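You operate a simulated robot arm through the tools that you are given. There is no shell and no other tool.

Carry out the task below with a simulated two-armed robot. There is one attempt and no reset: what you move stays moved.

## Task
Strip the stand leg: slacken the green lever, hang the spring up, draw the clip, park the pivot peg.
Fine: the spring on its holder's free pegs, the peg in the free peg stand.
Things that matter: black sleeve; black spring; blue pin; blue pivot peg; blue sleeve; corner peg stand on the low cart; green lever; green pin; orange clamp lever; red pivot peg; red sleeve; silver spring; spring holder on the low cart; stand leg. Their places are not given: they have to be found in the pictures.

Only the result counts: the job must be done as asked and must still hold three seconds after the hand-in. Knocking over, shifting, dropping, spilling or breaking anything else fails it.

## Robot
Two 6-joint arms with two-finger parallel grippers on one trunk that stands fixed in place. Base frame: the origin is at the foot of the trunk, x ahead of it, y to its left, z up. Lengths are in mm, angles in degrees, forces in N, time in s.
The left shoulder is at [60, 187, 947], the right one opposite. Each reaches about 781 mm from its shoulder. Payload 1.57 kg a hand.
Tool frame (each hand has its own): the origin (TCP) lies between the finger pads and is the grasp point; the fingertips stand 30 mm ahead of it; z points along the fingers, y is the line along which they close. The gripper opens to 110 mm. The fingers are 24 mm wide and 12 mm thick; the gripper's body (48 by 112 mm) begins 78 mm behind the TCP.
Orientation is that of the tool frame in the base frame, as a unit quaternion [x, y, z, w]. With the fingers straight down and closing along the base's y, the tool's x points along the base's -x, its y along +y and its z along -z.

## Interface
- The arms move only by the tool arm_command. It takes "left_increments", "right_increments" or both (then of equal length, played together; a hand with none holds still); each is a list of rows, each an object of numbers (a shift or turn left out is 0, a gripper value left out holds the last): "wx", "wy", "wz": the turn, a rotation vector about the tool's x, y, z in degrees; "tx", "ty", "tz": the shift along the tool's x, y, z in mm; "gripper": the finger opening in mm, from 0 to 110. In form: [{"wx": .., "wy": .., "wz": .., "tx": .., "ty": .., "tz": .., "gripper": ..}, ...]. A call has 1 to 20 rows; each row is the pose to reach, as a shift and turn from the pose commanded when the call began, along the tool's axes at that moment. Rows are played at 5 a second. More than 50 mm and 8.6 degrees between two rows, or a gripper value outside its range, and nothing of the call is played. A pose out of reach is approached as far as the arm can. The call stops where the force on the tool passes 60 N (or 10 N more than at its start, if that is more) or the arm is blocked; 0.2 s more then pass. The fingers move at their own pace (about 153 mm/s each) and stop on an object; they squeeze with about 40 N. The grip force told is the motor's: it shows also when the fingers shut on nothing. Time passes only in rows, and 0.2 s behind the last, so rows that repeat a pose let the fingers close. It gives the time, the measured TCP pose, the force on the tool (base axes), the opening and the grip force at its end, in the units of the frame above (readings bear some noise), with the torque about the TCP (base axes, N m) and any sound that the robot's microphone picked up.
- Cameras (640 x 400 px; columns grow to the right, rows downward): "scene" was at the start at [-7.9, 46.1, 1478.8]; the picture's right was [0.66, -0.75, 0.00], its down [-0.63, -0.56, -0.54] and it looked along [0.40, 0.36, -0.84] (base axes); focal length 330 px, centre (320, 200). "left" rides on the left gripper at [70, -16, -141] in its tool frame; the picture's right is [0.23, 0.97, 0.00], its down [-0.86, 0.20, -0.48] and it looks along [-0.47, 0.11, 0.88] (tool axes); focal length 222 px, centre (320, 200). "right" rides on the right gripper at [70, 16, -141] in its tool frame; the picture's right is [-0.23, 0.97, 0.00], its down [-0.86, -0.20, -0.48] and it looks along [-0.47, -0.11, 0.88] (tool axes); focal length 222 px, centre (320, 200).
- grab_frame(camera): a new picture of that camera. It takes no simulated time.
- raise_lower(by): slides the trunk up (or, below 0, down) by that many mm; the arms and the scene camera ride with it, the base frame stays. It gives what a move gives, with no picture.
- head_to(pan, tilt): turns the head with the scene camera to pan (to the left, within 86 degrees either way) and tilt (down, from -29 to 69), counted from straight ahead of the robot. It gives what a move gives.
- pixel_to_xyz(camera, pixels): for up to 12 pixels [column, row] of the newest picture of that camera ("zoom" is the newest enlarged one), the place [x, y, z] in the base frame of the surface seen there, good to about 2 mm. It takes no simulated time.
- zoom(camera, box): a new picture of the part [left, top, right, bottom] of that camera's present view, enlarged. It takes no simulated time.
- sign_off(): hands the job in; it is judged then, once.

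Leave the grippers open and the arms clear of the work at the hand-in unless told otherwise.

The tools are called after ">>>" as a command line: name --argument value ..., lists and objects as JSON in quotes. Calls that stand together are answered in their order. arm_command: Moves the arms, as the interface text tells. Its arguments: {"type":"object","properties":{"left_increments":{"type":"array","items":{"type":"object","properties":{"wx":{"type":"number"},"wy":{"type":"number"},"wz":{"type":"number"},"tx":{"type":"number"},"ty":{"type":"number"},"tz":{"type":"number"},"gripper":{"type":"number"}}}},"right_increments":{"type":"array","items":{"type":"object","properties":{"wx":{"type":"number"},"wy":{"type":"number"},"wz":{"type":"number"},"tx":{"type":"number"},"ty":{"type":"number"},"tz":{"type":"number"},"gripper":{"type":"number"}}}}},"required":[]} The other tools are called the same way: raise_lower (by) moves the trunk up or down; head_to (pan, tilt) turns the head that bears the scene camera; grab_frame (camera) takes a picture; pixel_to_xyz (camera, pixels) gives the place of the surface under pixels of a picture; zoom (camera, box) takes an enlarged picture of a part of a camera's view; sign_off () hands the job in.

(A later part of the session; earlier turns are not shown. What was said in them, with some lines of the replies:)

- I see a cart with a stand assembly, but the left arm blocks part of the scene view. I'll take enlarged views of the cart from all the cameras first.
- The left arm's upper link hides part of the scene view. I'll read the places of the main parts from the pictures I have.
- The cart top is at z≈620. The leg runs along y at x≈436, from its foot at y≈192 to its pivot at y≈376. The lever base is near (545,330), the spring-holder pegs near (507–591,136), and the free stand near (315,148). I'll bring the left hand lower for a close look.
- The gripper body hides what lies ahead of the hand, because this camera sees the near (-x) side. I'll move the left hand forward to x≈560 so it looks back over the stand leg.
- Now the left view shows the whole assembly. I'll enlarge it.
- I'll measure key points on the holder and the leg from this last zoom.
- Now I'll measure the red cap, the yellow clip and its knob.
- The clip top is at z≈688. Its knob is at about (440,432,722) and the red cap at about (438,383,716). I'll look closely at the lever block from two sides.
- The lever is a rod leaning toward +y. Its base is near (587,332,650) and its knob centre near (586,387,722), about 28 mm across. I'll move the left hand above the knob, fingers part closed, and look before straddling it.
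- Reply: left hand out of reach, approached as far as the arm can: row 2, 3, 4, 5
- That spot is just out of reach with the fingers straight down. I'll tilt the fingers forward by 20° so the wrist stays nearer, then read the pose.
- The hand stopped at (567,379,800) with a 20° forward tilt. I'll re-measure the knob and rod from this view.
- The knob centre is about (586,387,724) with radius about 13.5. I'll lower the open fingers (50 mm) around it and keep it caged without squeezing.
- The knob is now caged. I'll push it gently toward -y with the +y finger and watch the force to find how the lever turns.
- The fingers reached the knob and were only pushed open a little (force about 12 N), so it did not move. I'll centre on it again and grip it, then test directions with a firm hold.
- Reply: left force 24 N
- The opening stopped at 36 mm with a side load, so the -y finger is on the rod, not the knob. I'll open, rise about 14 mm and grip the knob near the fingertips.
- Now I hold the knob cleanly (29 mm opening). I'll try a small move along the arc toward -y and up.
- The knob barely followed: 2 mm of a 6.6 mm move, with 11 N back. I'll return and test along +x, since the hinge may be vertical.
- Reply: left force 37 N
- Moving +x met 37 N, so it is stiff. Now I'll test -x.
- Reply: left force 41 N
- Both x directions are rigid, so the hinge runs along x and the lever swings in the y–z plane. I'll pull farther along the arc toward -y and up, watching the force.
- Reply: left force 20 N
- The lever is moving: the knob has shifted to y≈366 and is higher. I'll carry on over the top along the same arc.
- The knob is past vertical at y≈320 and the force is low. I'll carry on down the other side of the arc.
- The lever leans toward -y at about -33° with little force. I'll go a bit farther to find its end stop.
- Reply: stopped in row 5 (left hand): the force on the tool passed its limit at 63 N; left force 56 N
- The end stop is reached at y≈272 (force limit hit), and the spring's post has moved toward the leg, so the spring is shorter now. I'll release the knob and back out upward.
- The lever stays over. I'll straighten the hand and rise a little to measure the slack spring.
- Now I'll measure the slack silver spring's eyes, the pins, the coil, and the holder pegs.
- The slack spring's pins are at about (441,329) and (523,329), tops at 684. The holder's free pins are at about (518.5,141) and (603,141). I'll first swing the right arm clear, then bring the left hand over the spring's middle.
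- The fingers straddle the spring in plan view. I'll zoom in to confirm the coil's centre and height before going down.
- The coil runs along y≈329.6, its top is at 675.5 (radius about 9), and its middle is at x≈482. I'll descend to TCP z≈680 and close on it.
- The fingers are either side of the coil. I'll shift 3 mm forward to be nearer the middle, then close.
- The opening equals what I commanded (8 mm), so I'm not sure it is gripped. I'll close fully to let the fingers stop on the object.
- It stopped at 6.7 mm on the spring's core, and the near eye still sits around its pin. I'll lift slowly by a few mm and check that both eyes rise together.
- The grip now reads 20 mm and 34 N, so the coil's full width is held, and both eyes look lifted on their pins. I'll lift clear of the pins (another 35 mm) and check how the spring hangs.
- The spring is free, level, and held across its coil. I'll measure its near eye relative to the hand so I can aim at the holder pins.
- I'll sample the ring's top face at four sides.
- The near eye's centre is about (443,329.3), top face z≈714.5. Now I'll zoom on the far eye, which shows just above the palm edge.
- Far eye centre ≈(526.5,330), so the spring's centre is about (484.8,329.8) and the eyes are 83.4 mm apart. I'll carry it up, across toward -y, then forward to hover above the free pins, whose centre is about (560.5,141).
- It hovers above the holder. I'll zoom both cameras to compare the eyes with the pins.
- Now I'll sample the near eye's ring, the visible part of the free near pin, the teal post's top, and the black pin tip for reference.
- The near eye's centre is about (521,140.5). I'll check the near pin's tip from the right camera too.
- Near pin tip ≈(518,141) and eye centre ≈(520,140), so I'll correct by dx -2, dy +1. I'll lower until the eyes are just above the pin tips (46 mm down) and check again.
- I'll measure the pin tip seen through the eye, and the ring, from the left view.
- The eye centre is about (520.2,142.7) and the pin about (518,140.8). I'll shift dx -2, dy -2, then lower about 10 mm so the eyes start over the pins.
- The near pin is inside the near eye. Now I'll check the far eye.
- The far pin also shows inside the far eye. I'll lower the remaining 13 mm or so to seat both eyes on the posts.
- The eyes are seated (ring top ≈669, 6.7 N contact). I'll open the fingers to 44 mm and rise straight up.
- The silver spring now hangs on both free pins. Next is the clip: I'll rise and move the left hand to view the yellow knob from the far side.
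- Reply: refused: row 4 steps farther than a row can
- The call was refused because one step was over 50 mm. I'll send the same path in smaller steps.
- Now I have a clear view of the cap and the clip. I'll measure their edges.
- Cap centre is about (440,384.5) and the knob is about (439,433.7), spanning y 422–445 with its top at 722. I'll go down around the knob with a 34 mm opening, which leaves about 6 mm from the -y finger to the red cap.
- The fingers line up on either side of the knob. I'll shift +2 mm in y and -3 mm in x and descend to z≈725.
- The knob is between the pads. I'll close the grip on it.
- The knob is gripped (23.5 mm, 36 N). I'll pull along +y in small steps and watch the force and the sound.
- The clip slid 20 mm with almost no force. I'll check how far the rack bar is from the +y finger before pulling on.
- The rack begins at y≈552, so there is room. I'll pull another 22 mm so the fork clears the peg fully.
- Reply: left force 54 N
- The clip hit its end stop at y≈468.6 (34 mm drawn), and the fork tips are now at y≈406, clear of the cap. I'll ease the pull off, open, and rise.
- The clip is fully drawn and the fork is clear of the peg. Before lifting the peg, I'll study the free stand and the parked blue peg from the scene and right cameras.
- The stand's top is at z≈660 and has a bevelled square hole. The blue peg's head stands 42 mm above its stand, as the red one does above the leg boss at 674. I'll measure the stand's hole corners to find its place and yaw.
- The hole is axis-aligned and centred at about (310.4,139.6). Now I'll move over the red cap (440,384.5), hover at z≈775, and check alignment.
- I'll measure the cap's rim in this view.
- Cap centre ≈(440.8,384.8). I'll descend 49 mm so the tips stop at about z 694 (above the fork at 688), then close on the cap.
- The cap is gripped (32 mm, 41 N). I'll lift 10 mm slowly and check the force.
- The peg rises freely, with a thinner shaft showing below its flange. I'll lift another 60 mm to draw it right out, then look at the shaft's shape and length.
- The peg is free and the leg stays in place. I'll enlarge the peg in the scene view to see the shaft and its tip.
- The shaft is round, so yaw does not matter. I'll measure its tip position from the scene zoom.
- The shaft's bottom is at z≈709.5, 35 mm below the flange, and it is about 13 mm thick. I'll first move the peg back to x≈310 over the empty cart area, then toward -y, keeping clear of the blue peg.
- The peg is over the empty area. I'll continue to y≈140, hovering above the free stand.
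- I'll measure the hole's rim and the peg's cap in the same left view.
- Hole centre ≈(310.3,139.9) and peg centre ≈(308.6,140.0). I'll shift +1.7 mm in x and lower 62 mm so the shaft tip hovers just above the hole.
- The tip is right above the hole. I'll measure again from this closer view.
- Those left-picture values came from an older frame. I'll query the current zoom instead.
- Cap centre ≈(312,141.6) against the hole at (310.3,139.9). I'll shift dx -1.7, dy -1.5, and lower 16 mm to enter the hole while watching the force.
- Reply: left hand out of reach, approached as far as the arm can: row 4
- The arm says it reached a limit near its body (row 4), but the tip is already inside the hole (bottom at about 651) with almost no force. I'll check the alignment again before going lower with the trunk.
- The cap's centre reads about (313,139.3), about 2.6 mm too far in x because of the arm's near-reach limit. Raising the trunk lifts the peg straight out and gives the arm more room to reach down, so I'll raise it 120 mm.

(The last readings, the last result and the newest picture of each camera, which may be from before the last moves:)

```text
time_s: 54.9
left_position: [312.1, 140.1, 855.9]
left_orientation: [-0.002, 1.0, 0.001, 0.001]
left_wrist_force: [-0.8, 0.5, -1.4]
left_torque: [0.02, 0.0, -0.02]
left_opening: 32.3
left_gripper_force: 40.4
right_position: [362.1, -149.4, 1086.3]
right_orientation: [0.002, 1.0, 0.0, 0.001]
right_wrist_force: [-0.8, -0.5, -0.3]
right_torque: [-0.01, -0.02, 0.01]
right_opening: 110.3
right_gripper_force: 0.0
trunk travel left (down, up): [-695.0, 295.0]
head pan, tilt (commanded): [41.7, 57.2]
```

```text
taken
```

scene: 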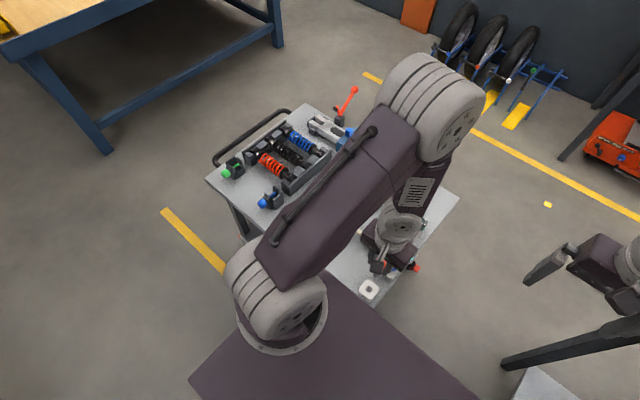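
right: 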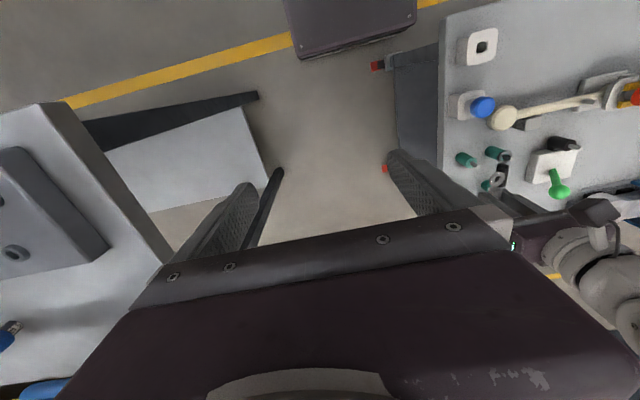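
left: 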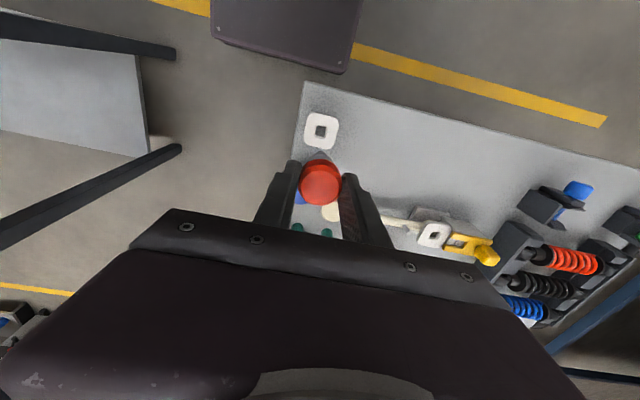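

The peg is out and held at z≈856. I'll lower the hand 100 mm with the x correction (-2.5 mm) and see whether the reach is fine now.

>>> arm_command --left_increments '[{"tx": 2.5, "ty": 0.5, "tz": 35}, {"tx": 2.5, "ty": 0.5, "tz": 70}, {"tx": 2.5, "ty": 0.5, "tz": 101}, {"tx": 2.5, "ty": 0.5, "tz": 101}]'

>>> zoom --camera "left" --box '[250, 110, 390, 220]'

>>> pixel_to_xyz --camera "zoom" --pixels '[[256, 283], [385, 283], [320, 224], [320, 342], [320, 155], [306, 158], [334, 158]]'

```text
time_s: 55.9
left_position: [311.0, 140.1, 755.0]
left_orientation: [-0.001, 1.0, 0.002, 0.001]
left_wrist_force: [0.2, -0.4, -0.9]
left_torque: [-0.02, -0.04, 0.02]
left_opening: 32.9
left_gripper_force: 40.1
right_position: [363.2, -150.1, 1085.8]
right_orientation: [0.002, 1.0, 0.0, 0.0]
right_wrist_force: [0.3, 0.4, -0.1]
right_torque: [0.01, 0.0, -0.02]
right_opening: 110.0
right_gripper_force: 0.0
trunk travel left (down, up): [-695.0, 295.0]
head pan, tilt (commanded): [41.7, 57.2]
```

```text
3.64 times, centred on (320, 165) of left
```

zoom: 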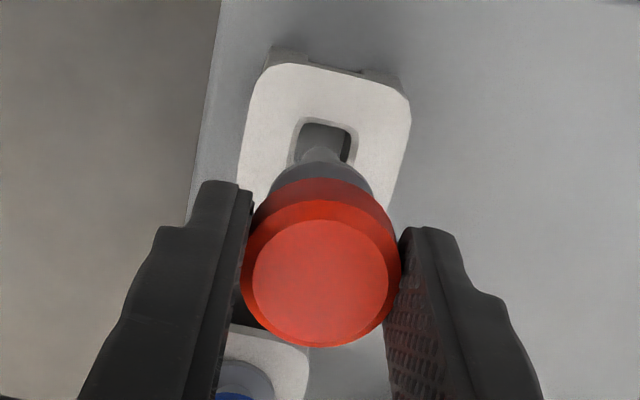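

```text
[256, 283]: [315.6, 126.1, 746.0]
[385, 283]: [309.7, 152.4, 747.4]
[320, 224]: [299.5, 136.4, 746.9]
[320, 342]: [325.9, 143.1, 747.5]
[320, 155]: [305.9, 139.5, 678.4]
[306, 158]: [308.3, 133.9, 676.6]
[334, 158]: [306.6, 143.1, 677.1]
```

Reach is fine now. The cap's centre reads (312.7,139.5). I'll measure the rim in this same view for a direct comparison.

>>> pixel_to_xyz --camera "zoom" --pixels '[[296, 135], [355, 145], [326, 118], [292, 158], [353, 160], [300, 120], [350, 128], [270, 80], [405, 110], [245, 165]]'

>>> zoom --camera "scene" --box '[345, 265, 395, 305]'

```text
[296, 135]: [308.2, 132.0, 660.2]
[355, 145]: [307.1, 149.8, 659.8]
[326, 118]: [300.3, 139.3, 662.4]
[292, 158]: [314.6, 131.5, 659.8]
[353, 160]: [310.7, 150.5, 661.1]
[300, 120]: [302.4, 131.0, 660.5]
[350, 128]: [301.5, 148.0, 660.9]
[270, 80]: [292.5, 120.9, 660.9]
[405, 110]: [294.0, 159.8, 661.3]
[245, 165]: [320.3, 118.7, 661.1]
```

```text
10.00 times, centred on (370, 285) of scene
```

zoom: 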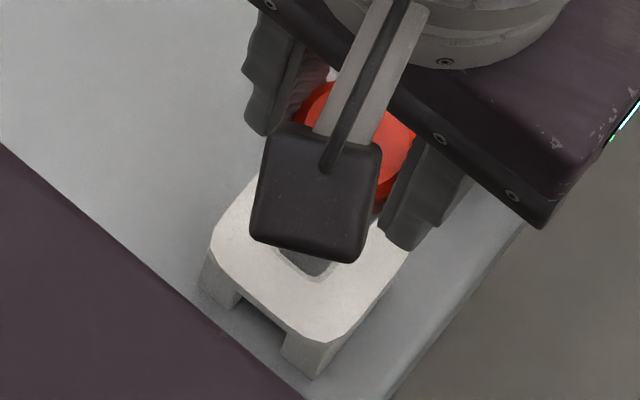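

The hole's centre is about (310.5,140.3) in this view, so I'll shift dx -2.2, dy +0.8. Then I'll lower 20 mm into the hole, watching the force.

>>> arm_command --left_increments '[{"tx": 2.2, "ty": 0.8}, {"tx": 2.2, "ty": 0.8, "tz": 6}, {"tx": 2.2, "ty": 0.8, "tz": 12}, {"tx": 2.2, "ty": 0.8, "tz": 20}, {"tx": 2.2, "ty": 0.8, "tz": 20}]'

>>> zoom --camera "left" --box '[250, 110, 390, 220]'

>>> pixel_to_xyz --camera "zoom" --pixels '[[256, 283], [385, 283], [320, 224], [320, 342], [296, 150], [362, 158], [330, 135]]'

>>> zoom --camera "right" --box '[430, 20, 530, 110]'

```text
time_s: 57.1
left_position: [309.2, 140.3, 735.5]
left_orientation: [0.0, 1.0, 0.002, 0.001]
left_wrist_force: [2.1, -0.3, -1.4]
left_torque: [0.0, -0.18, -0.02]
left_opening: 32.6
left_gripper_force: 39.6
right_position: [363.3, -149.6, 1085.8]
right_orientation: [0.002, 1.0, 0.0, 0.0]
right_wrist_force: [0.0, -0.6, 0.7]
right_torque: [0.0, -0.01, 0.02]
right_opening: 110.0
right_gripper_force: 0.2
trunk travel left (down, up): [-695.0, 295.0]
head pan, tilt (commanded): [41.7, 57.2]
```

```text
3.64 times, centred on (320, 165) of left
```

zoom: 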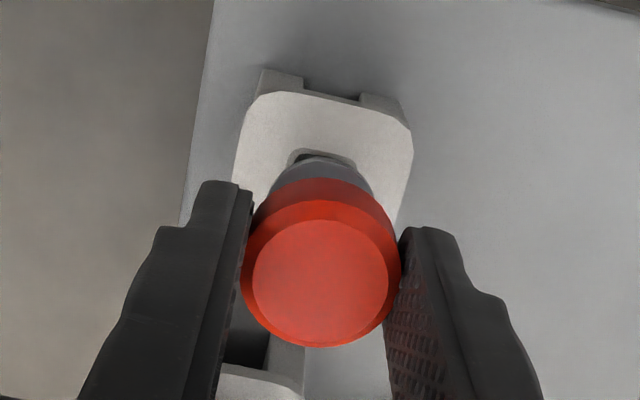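

```text
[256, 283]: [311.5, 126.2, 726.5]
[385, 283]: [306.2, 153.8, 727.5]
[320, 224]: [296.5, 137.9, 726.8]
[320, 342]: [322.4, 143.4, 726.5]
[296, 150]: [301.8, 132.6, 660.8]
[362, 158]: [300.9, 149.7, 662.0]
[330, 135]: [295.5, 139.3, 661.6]
```

```text
4.44 times, centred on (480, 65) of right
```

zoom: 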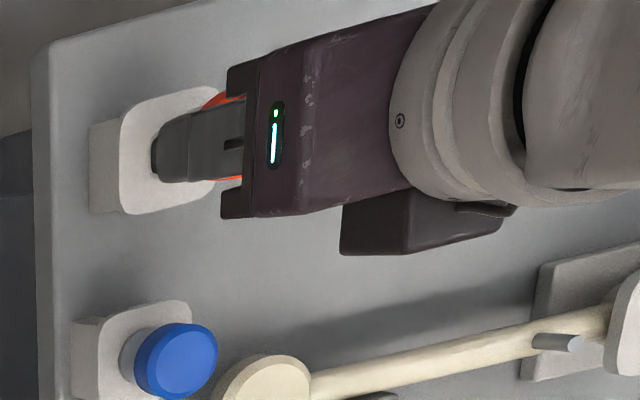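

The tip is in the hole with a light touch on the -x side (2 N), and the cap's centre is about (309.1,140.3). I'll shift +1 mm in x and lower the rest, about 24 mm, in small steps.

>>> arm_command --left_increments '[{"tx": -1.1}, {"tx": -1.1, "tz": 6}, {"tx": -1.1, "tz": 12}, {"tx": -1.1, "tz": 18}, {"tx": -1.1, "tz": 22}, {"tx": -1.1, "tz": 24}, {"tx": -1.1, "tz": 24}]'

>>> zoom --camera "left" --box '[250, 110, 390, 220]'

>>> pixel_to_xyz --camera "zoom" --pixels '[[256, 283], [385, 283], [320, 224], [320, 342], [320, 165], [270, 120]]'

>>> zoom --camera "right" --box '[430, 20, 530, 110]'

```text
time_s: 58.7
left_position: [308.0, 140.4, 711.0]
left_orientation: [-0.002, 1.0, 0.001, 0.001]
left_wrist_force: [0.5, 0.6, -0.6]
left_torque: [0.01, 0.0, 0.01]
left_opening: 32.4
left_gripper_force: 40.0
right_position: [363.4, -149.9, 1086.2]
right_orientation: [0.002, 1.0, 0.0, 0.0]
right_wrist_force: [0.1, 0.7, -0.6]
right_torque: [-0.03, 0.04, 0.01]
right_opening: 110.1
right_gripper_force: 0.2
trunk travel left (down, up): [-695.0, 295.0]
head pan, tilt (commanded): [41.7, 57.2]
```

```text
3.64 times, centred on (320, 165) of left
```

zoom: 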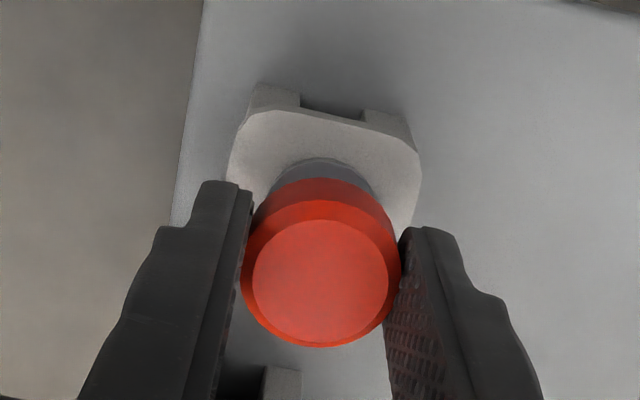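

```text
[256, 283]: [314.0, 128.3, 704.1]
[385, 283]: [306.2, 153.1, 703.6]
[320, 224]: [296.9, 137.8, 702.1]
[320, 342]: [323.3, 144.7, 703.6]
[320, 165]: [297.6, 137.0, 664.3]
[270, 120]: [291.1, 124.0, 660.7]
```

```text
4.44 times, centred on (480, 65) of right
```

zoom: 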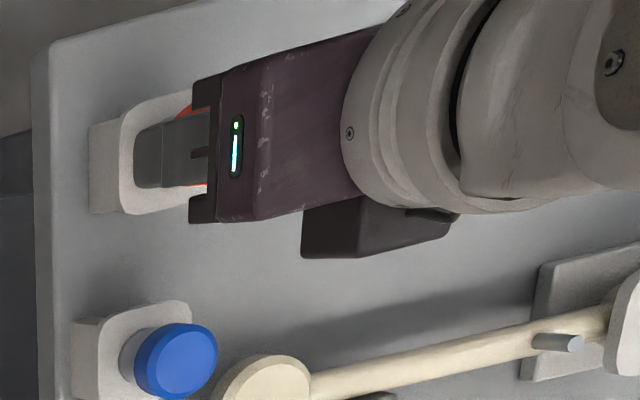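

The cap's top is at about 703 (the parked blue one is at 702), so about 1 mm remains. I'll lower gently until there is contact.

>>> arm_command --left_increments '[{"tz": 1}, {"tz": 2}, {"tz": 2}]'

```text
time_s: 59.5
left_position: [310.0, 139.3, 710.1]
left_orientation: [-0.002, 1.0, 0.002, 0.003]
left_wrist_force: [5.0, 8.5, 28.5]
left_torque: [0.23, -0.21, 0.03]
left_opening: 32.4
left_gripper_force: 40.2
right_position: [361.6, -150.2, 1087.5]
right_orientation: [0.001, 1.0, 0.001, 0.002]
right_wrist_force: [0.3, -0.3, 0.1]
right_torque: [-0.01, 0.01, 0.01]
right_opening: 110.1
right_gripper_force: 0.1
trunk travel left (down, up): [-695.0, 295.0]
head pan, tilt (commanded): [41.7, 57.2]
```

It is seated (28 N up). I'll ease off 1.5 mm, open the fingers, and rise straight up.

>>> arm_command --left_increments '[{"tz": -1.5}, {"tz": -1.5, "gripper": 38}, {"tz": -1.5, "gripper": 46}, {"tz": -1.5, "gripper": 46}, {"tz": -20, "gripper": 46}, {"tz": -60, "gripper": 46}, {"tz": -100, "gripper": 46}, {"tz": -100, "gripper": 46}]'

>>> grab_frame --camera "left"

>>> zoom --camera "right" --box '[420, 20, 540, 130]'

```text
time_s: 61.3
left_position: [309.6, 140.3, 811.8]
left_orientation: [-0.001, 1.0, 0.002, 0.001]
left_wrist_force: [-0.3, -0.6, 0.4]
left_torque: [-0.03, -0.01, 0.0]
left_opening: 46.3
left_gripper_force: 0.1
right_position: [362.8, -149.6, 1086.2]
right_orientation: [0.002, 1.0, 0.0, 0.001]
right_wrist_force: [1.0, 0.7, 0.3]
right_torque: [0.04, 0.02, 0.03]
right_opening: 109.7
right_gripper_force: 0.0
trunk travel left (down, up): [-695.0, 295.0]
head pan, tilt (commanded): [41.7, 57.2]
```

```text
taken
```

left: 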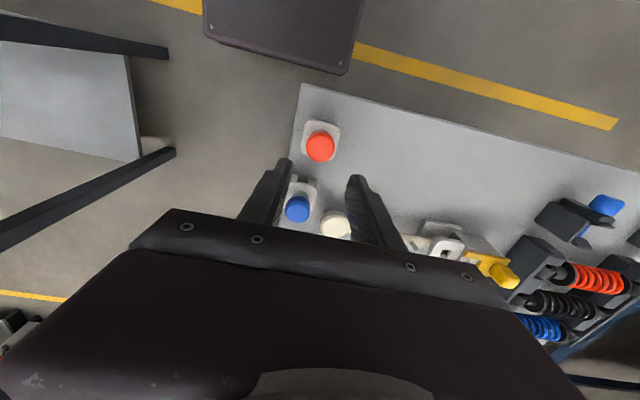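

```text
3.64 times, centred on (480, 75) of right
```

zoom: 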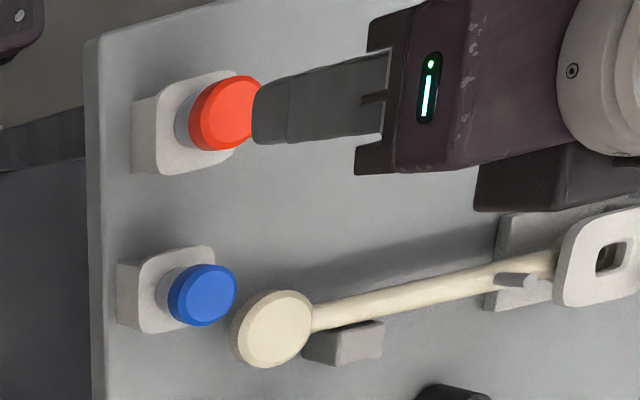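

The red peg sits in the stand like its blue neighbour. I'll raise the left arm and move it clear, then inspect everything.

>>> arm_command --left_increments '[{"tz": -45, "gripper": 80}, {"tz": -90, "gripper": 110}, {"tz": -135}, {"tz": -180}, {"tz": -220}, {"tz": -230, "ty": 40}, {"tz": -230, "ty": 85}, {"tz": -230, "ty": 130}, {"tz": -230, "ty": 170}, {"tz": -230, "ty": 170}]'

>>> grab_frame --camera "left"

>>> grab_frame --camera "scene"

>>> grab_frame --camera "right"

```text
time_s: 63.5
left_position: [307.1, 310.0, 1040.0]
left_orientation: [-0.001, 1.0, 0.002, 0.001]
left_wrist_force: [-0.1, -0.4, 0.7]
left_torque: [-0.01, 0.03, 0.0]
left_opening: 109.6
left_gripper_force: 0.1
right_position: [362.6, -152.1, 1086.9]
right_orientation: [0.002, 1.0, 0.0, 0.0]
right_wrist_force: [-0.8, -0.5, 0.7]
right_torque: [0.0, 0.02, -0.02]
right_opening: 109.9
right_gripper_force: 0.0
trunk travel left (down, up): [-695.0, 295.0]
head pan, tilt (commanded): [41.7, 57.2]
```

```text
taken
```

left: 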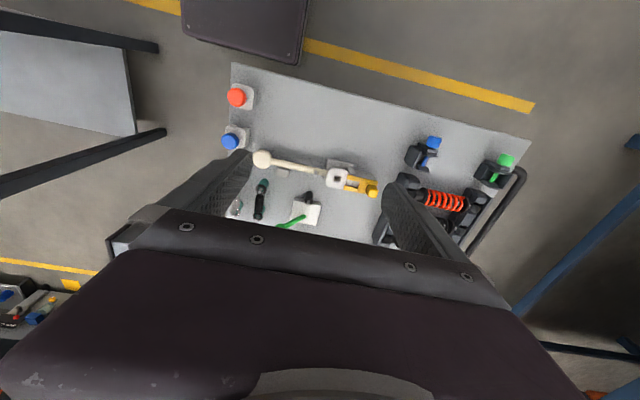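

```text
taken
```

scene: 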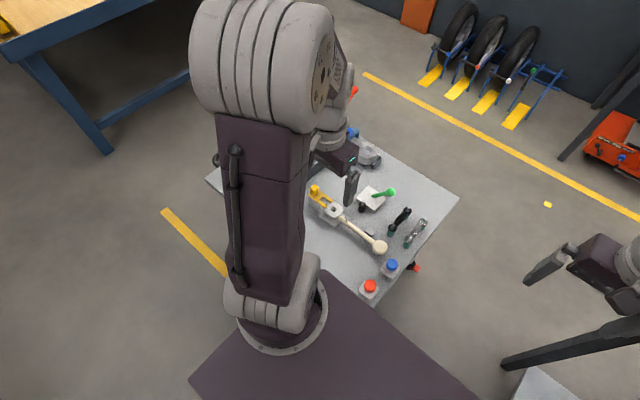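

```text
taken
```

right: 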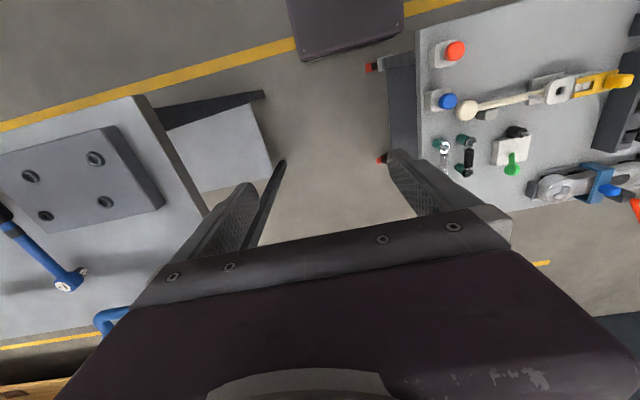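

Both arms are clear. I'll zoom on the finished work from two cameras for a last check of the lever, clip, spring and peg.

>>> zoom --camera "scene" --box '[300, 170, 440, 300]'

>>> zoom --camera "right" --box '[420, 20, 640, 200]'

>>> zoom --camera "scene" --box '[380, 200, 430, 250]'

>>> pixel_to_xyz --camera "scene" --pixels '[[370, 285], [391, 265], [390, 192], [315, 189], [334, 208], [380, 246]]'

```text
3.08 times, centred on (370, 235) of scene
```

zoom: 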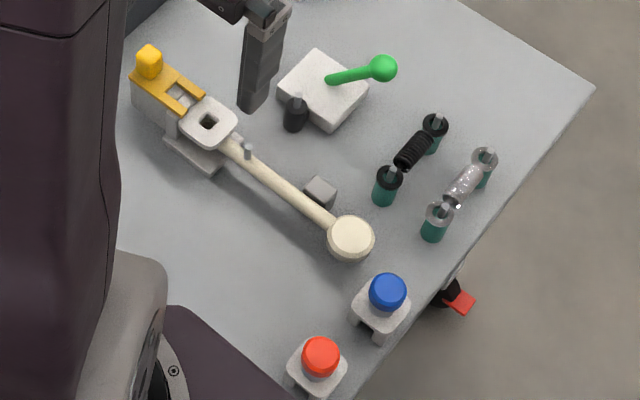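

```text
2.22 times, centred on (530, 110) of right
```

zoom: 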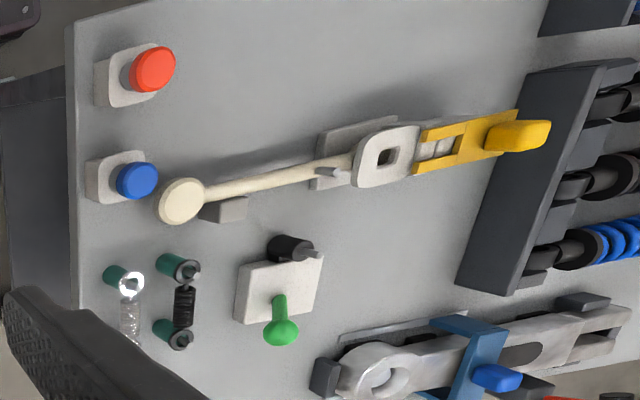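

```text
8.00 times, centred on (405, 225) of scene
```

zoom: 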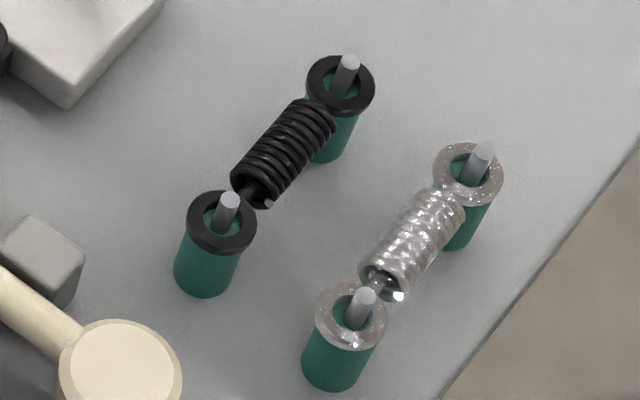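

```text
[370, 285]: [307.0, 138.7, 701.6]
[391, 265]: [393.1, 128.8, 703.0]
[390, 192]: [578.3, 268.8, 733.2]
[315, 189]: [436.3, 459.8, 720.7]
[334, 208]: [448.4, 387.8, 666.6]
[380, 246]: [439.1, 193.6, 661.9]
```

All four parts are done:
- **Lever:** thrown to its far stop, knob at (578,269).
- **Spring:** the silver spring is seated on both free pins beside the black one.
- **Clip:** drawn to its end stop.
- **Peg:** the red pivot peg is in the free stand, top at 701.6 (the blue one is at 703).

Nothing else has moved, the grippers are open and the arms are clear, so I'll hand in.

>>> sign_off

```text
The job is handed in.
```

I've handed the job in with the stand leg stripped as asked. The hand-in only confirmed receipt, so I don't have the judged result yet.

- **Green lever:** I swung it over to its far stop, and it stayed there. This slackened the silver spring.
- **Silver spring:** both eyes are seated on the holder's two free pegs, next to the black spring.
- **Clip:** I drew it about 34 mm until it reached its end stop, and its fork is well clear of where the peg sat.
- **Red pivot peg:** it is seated in the free corner stand, at about the same height as the blue peg in its own stand.

In the last pictures, nothing else on the cart looked moved. Both grippers are open and the arms are clear of the work.

I raised the trunk 120 mm while parking the peg, because the left arm could not fold close enough at the original height. I left it raised.
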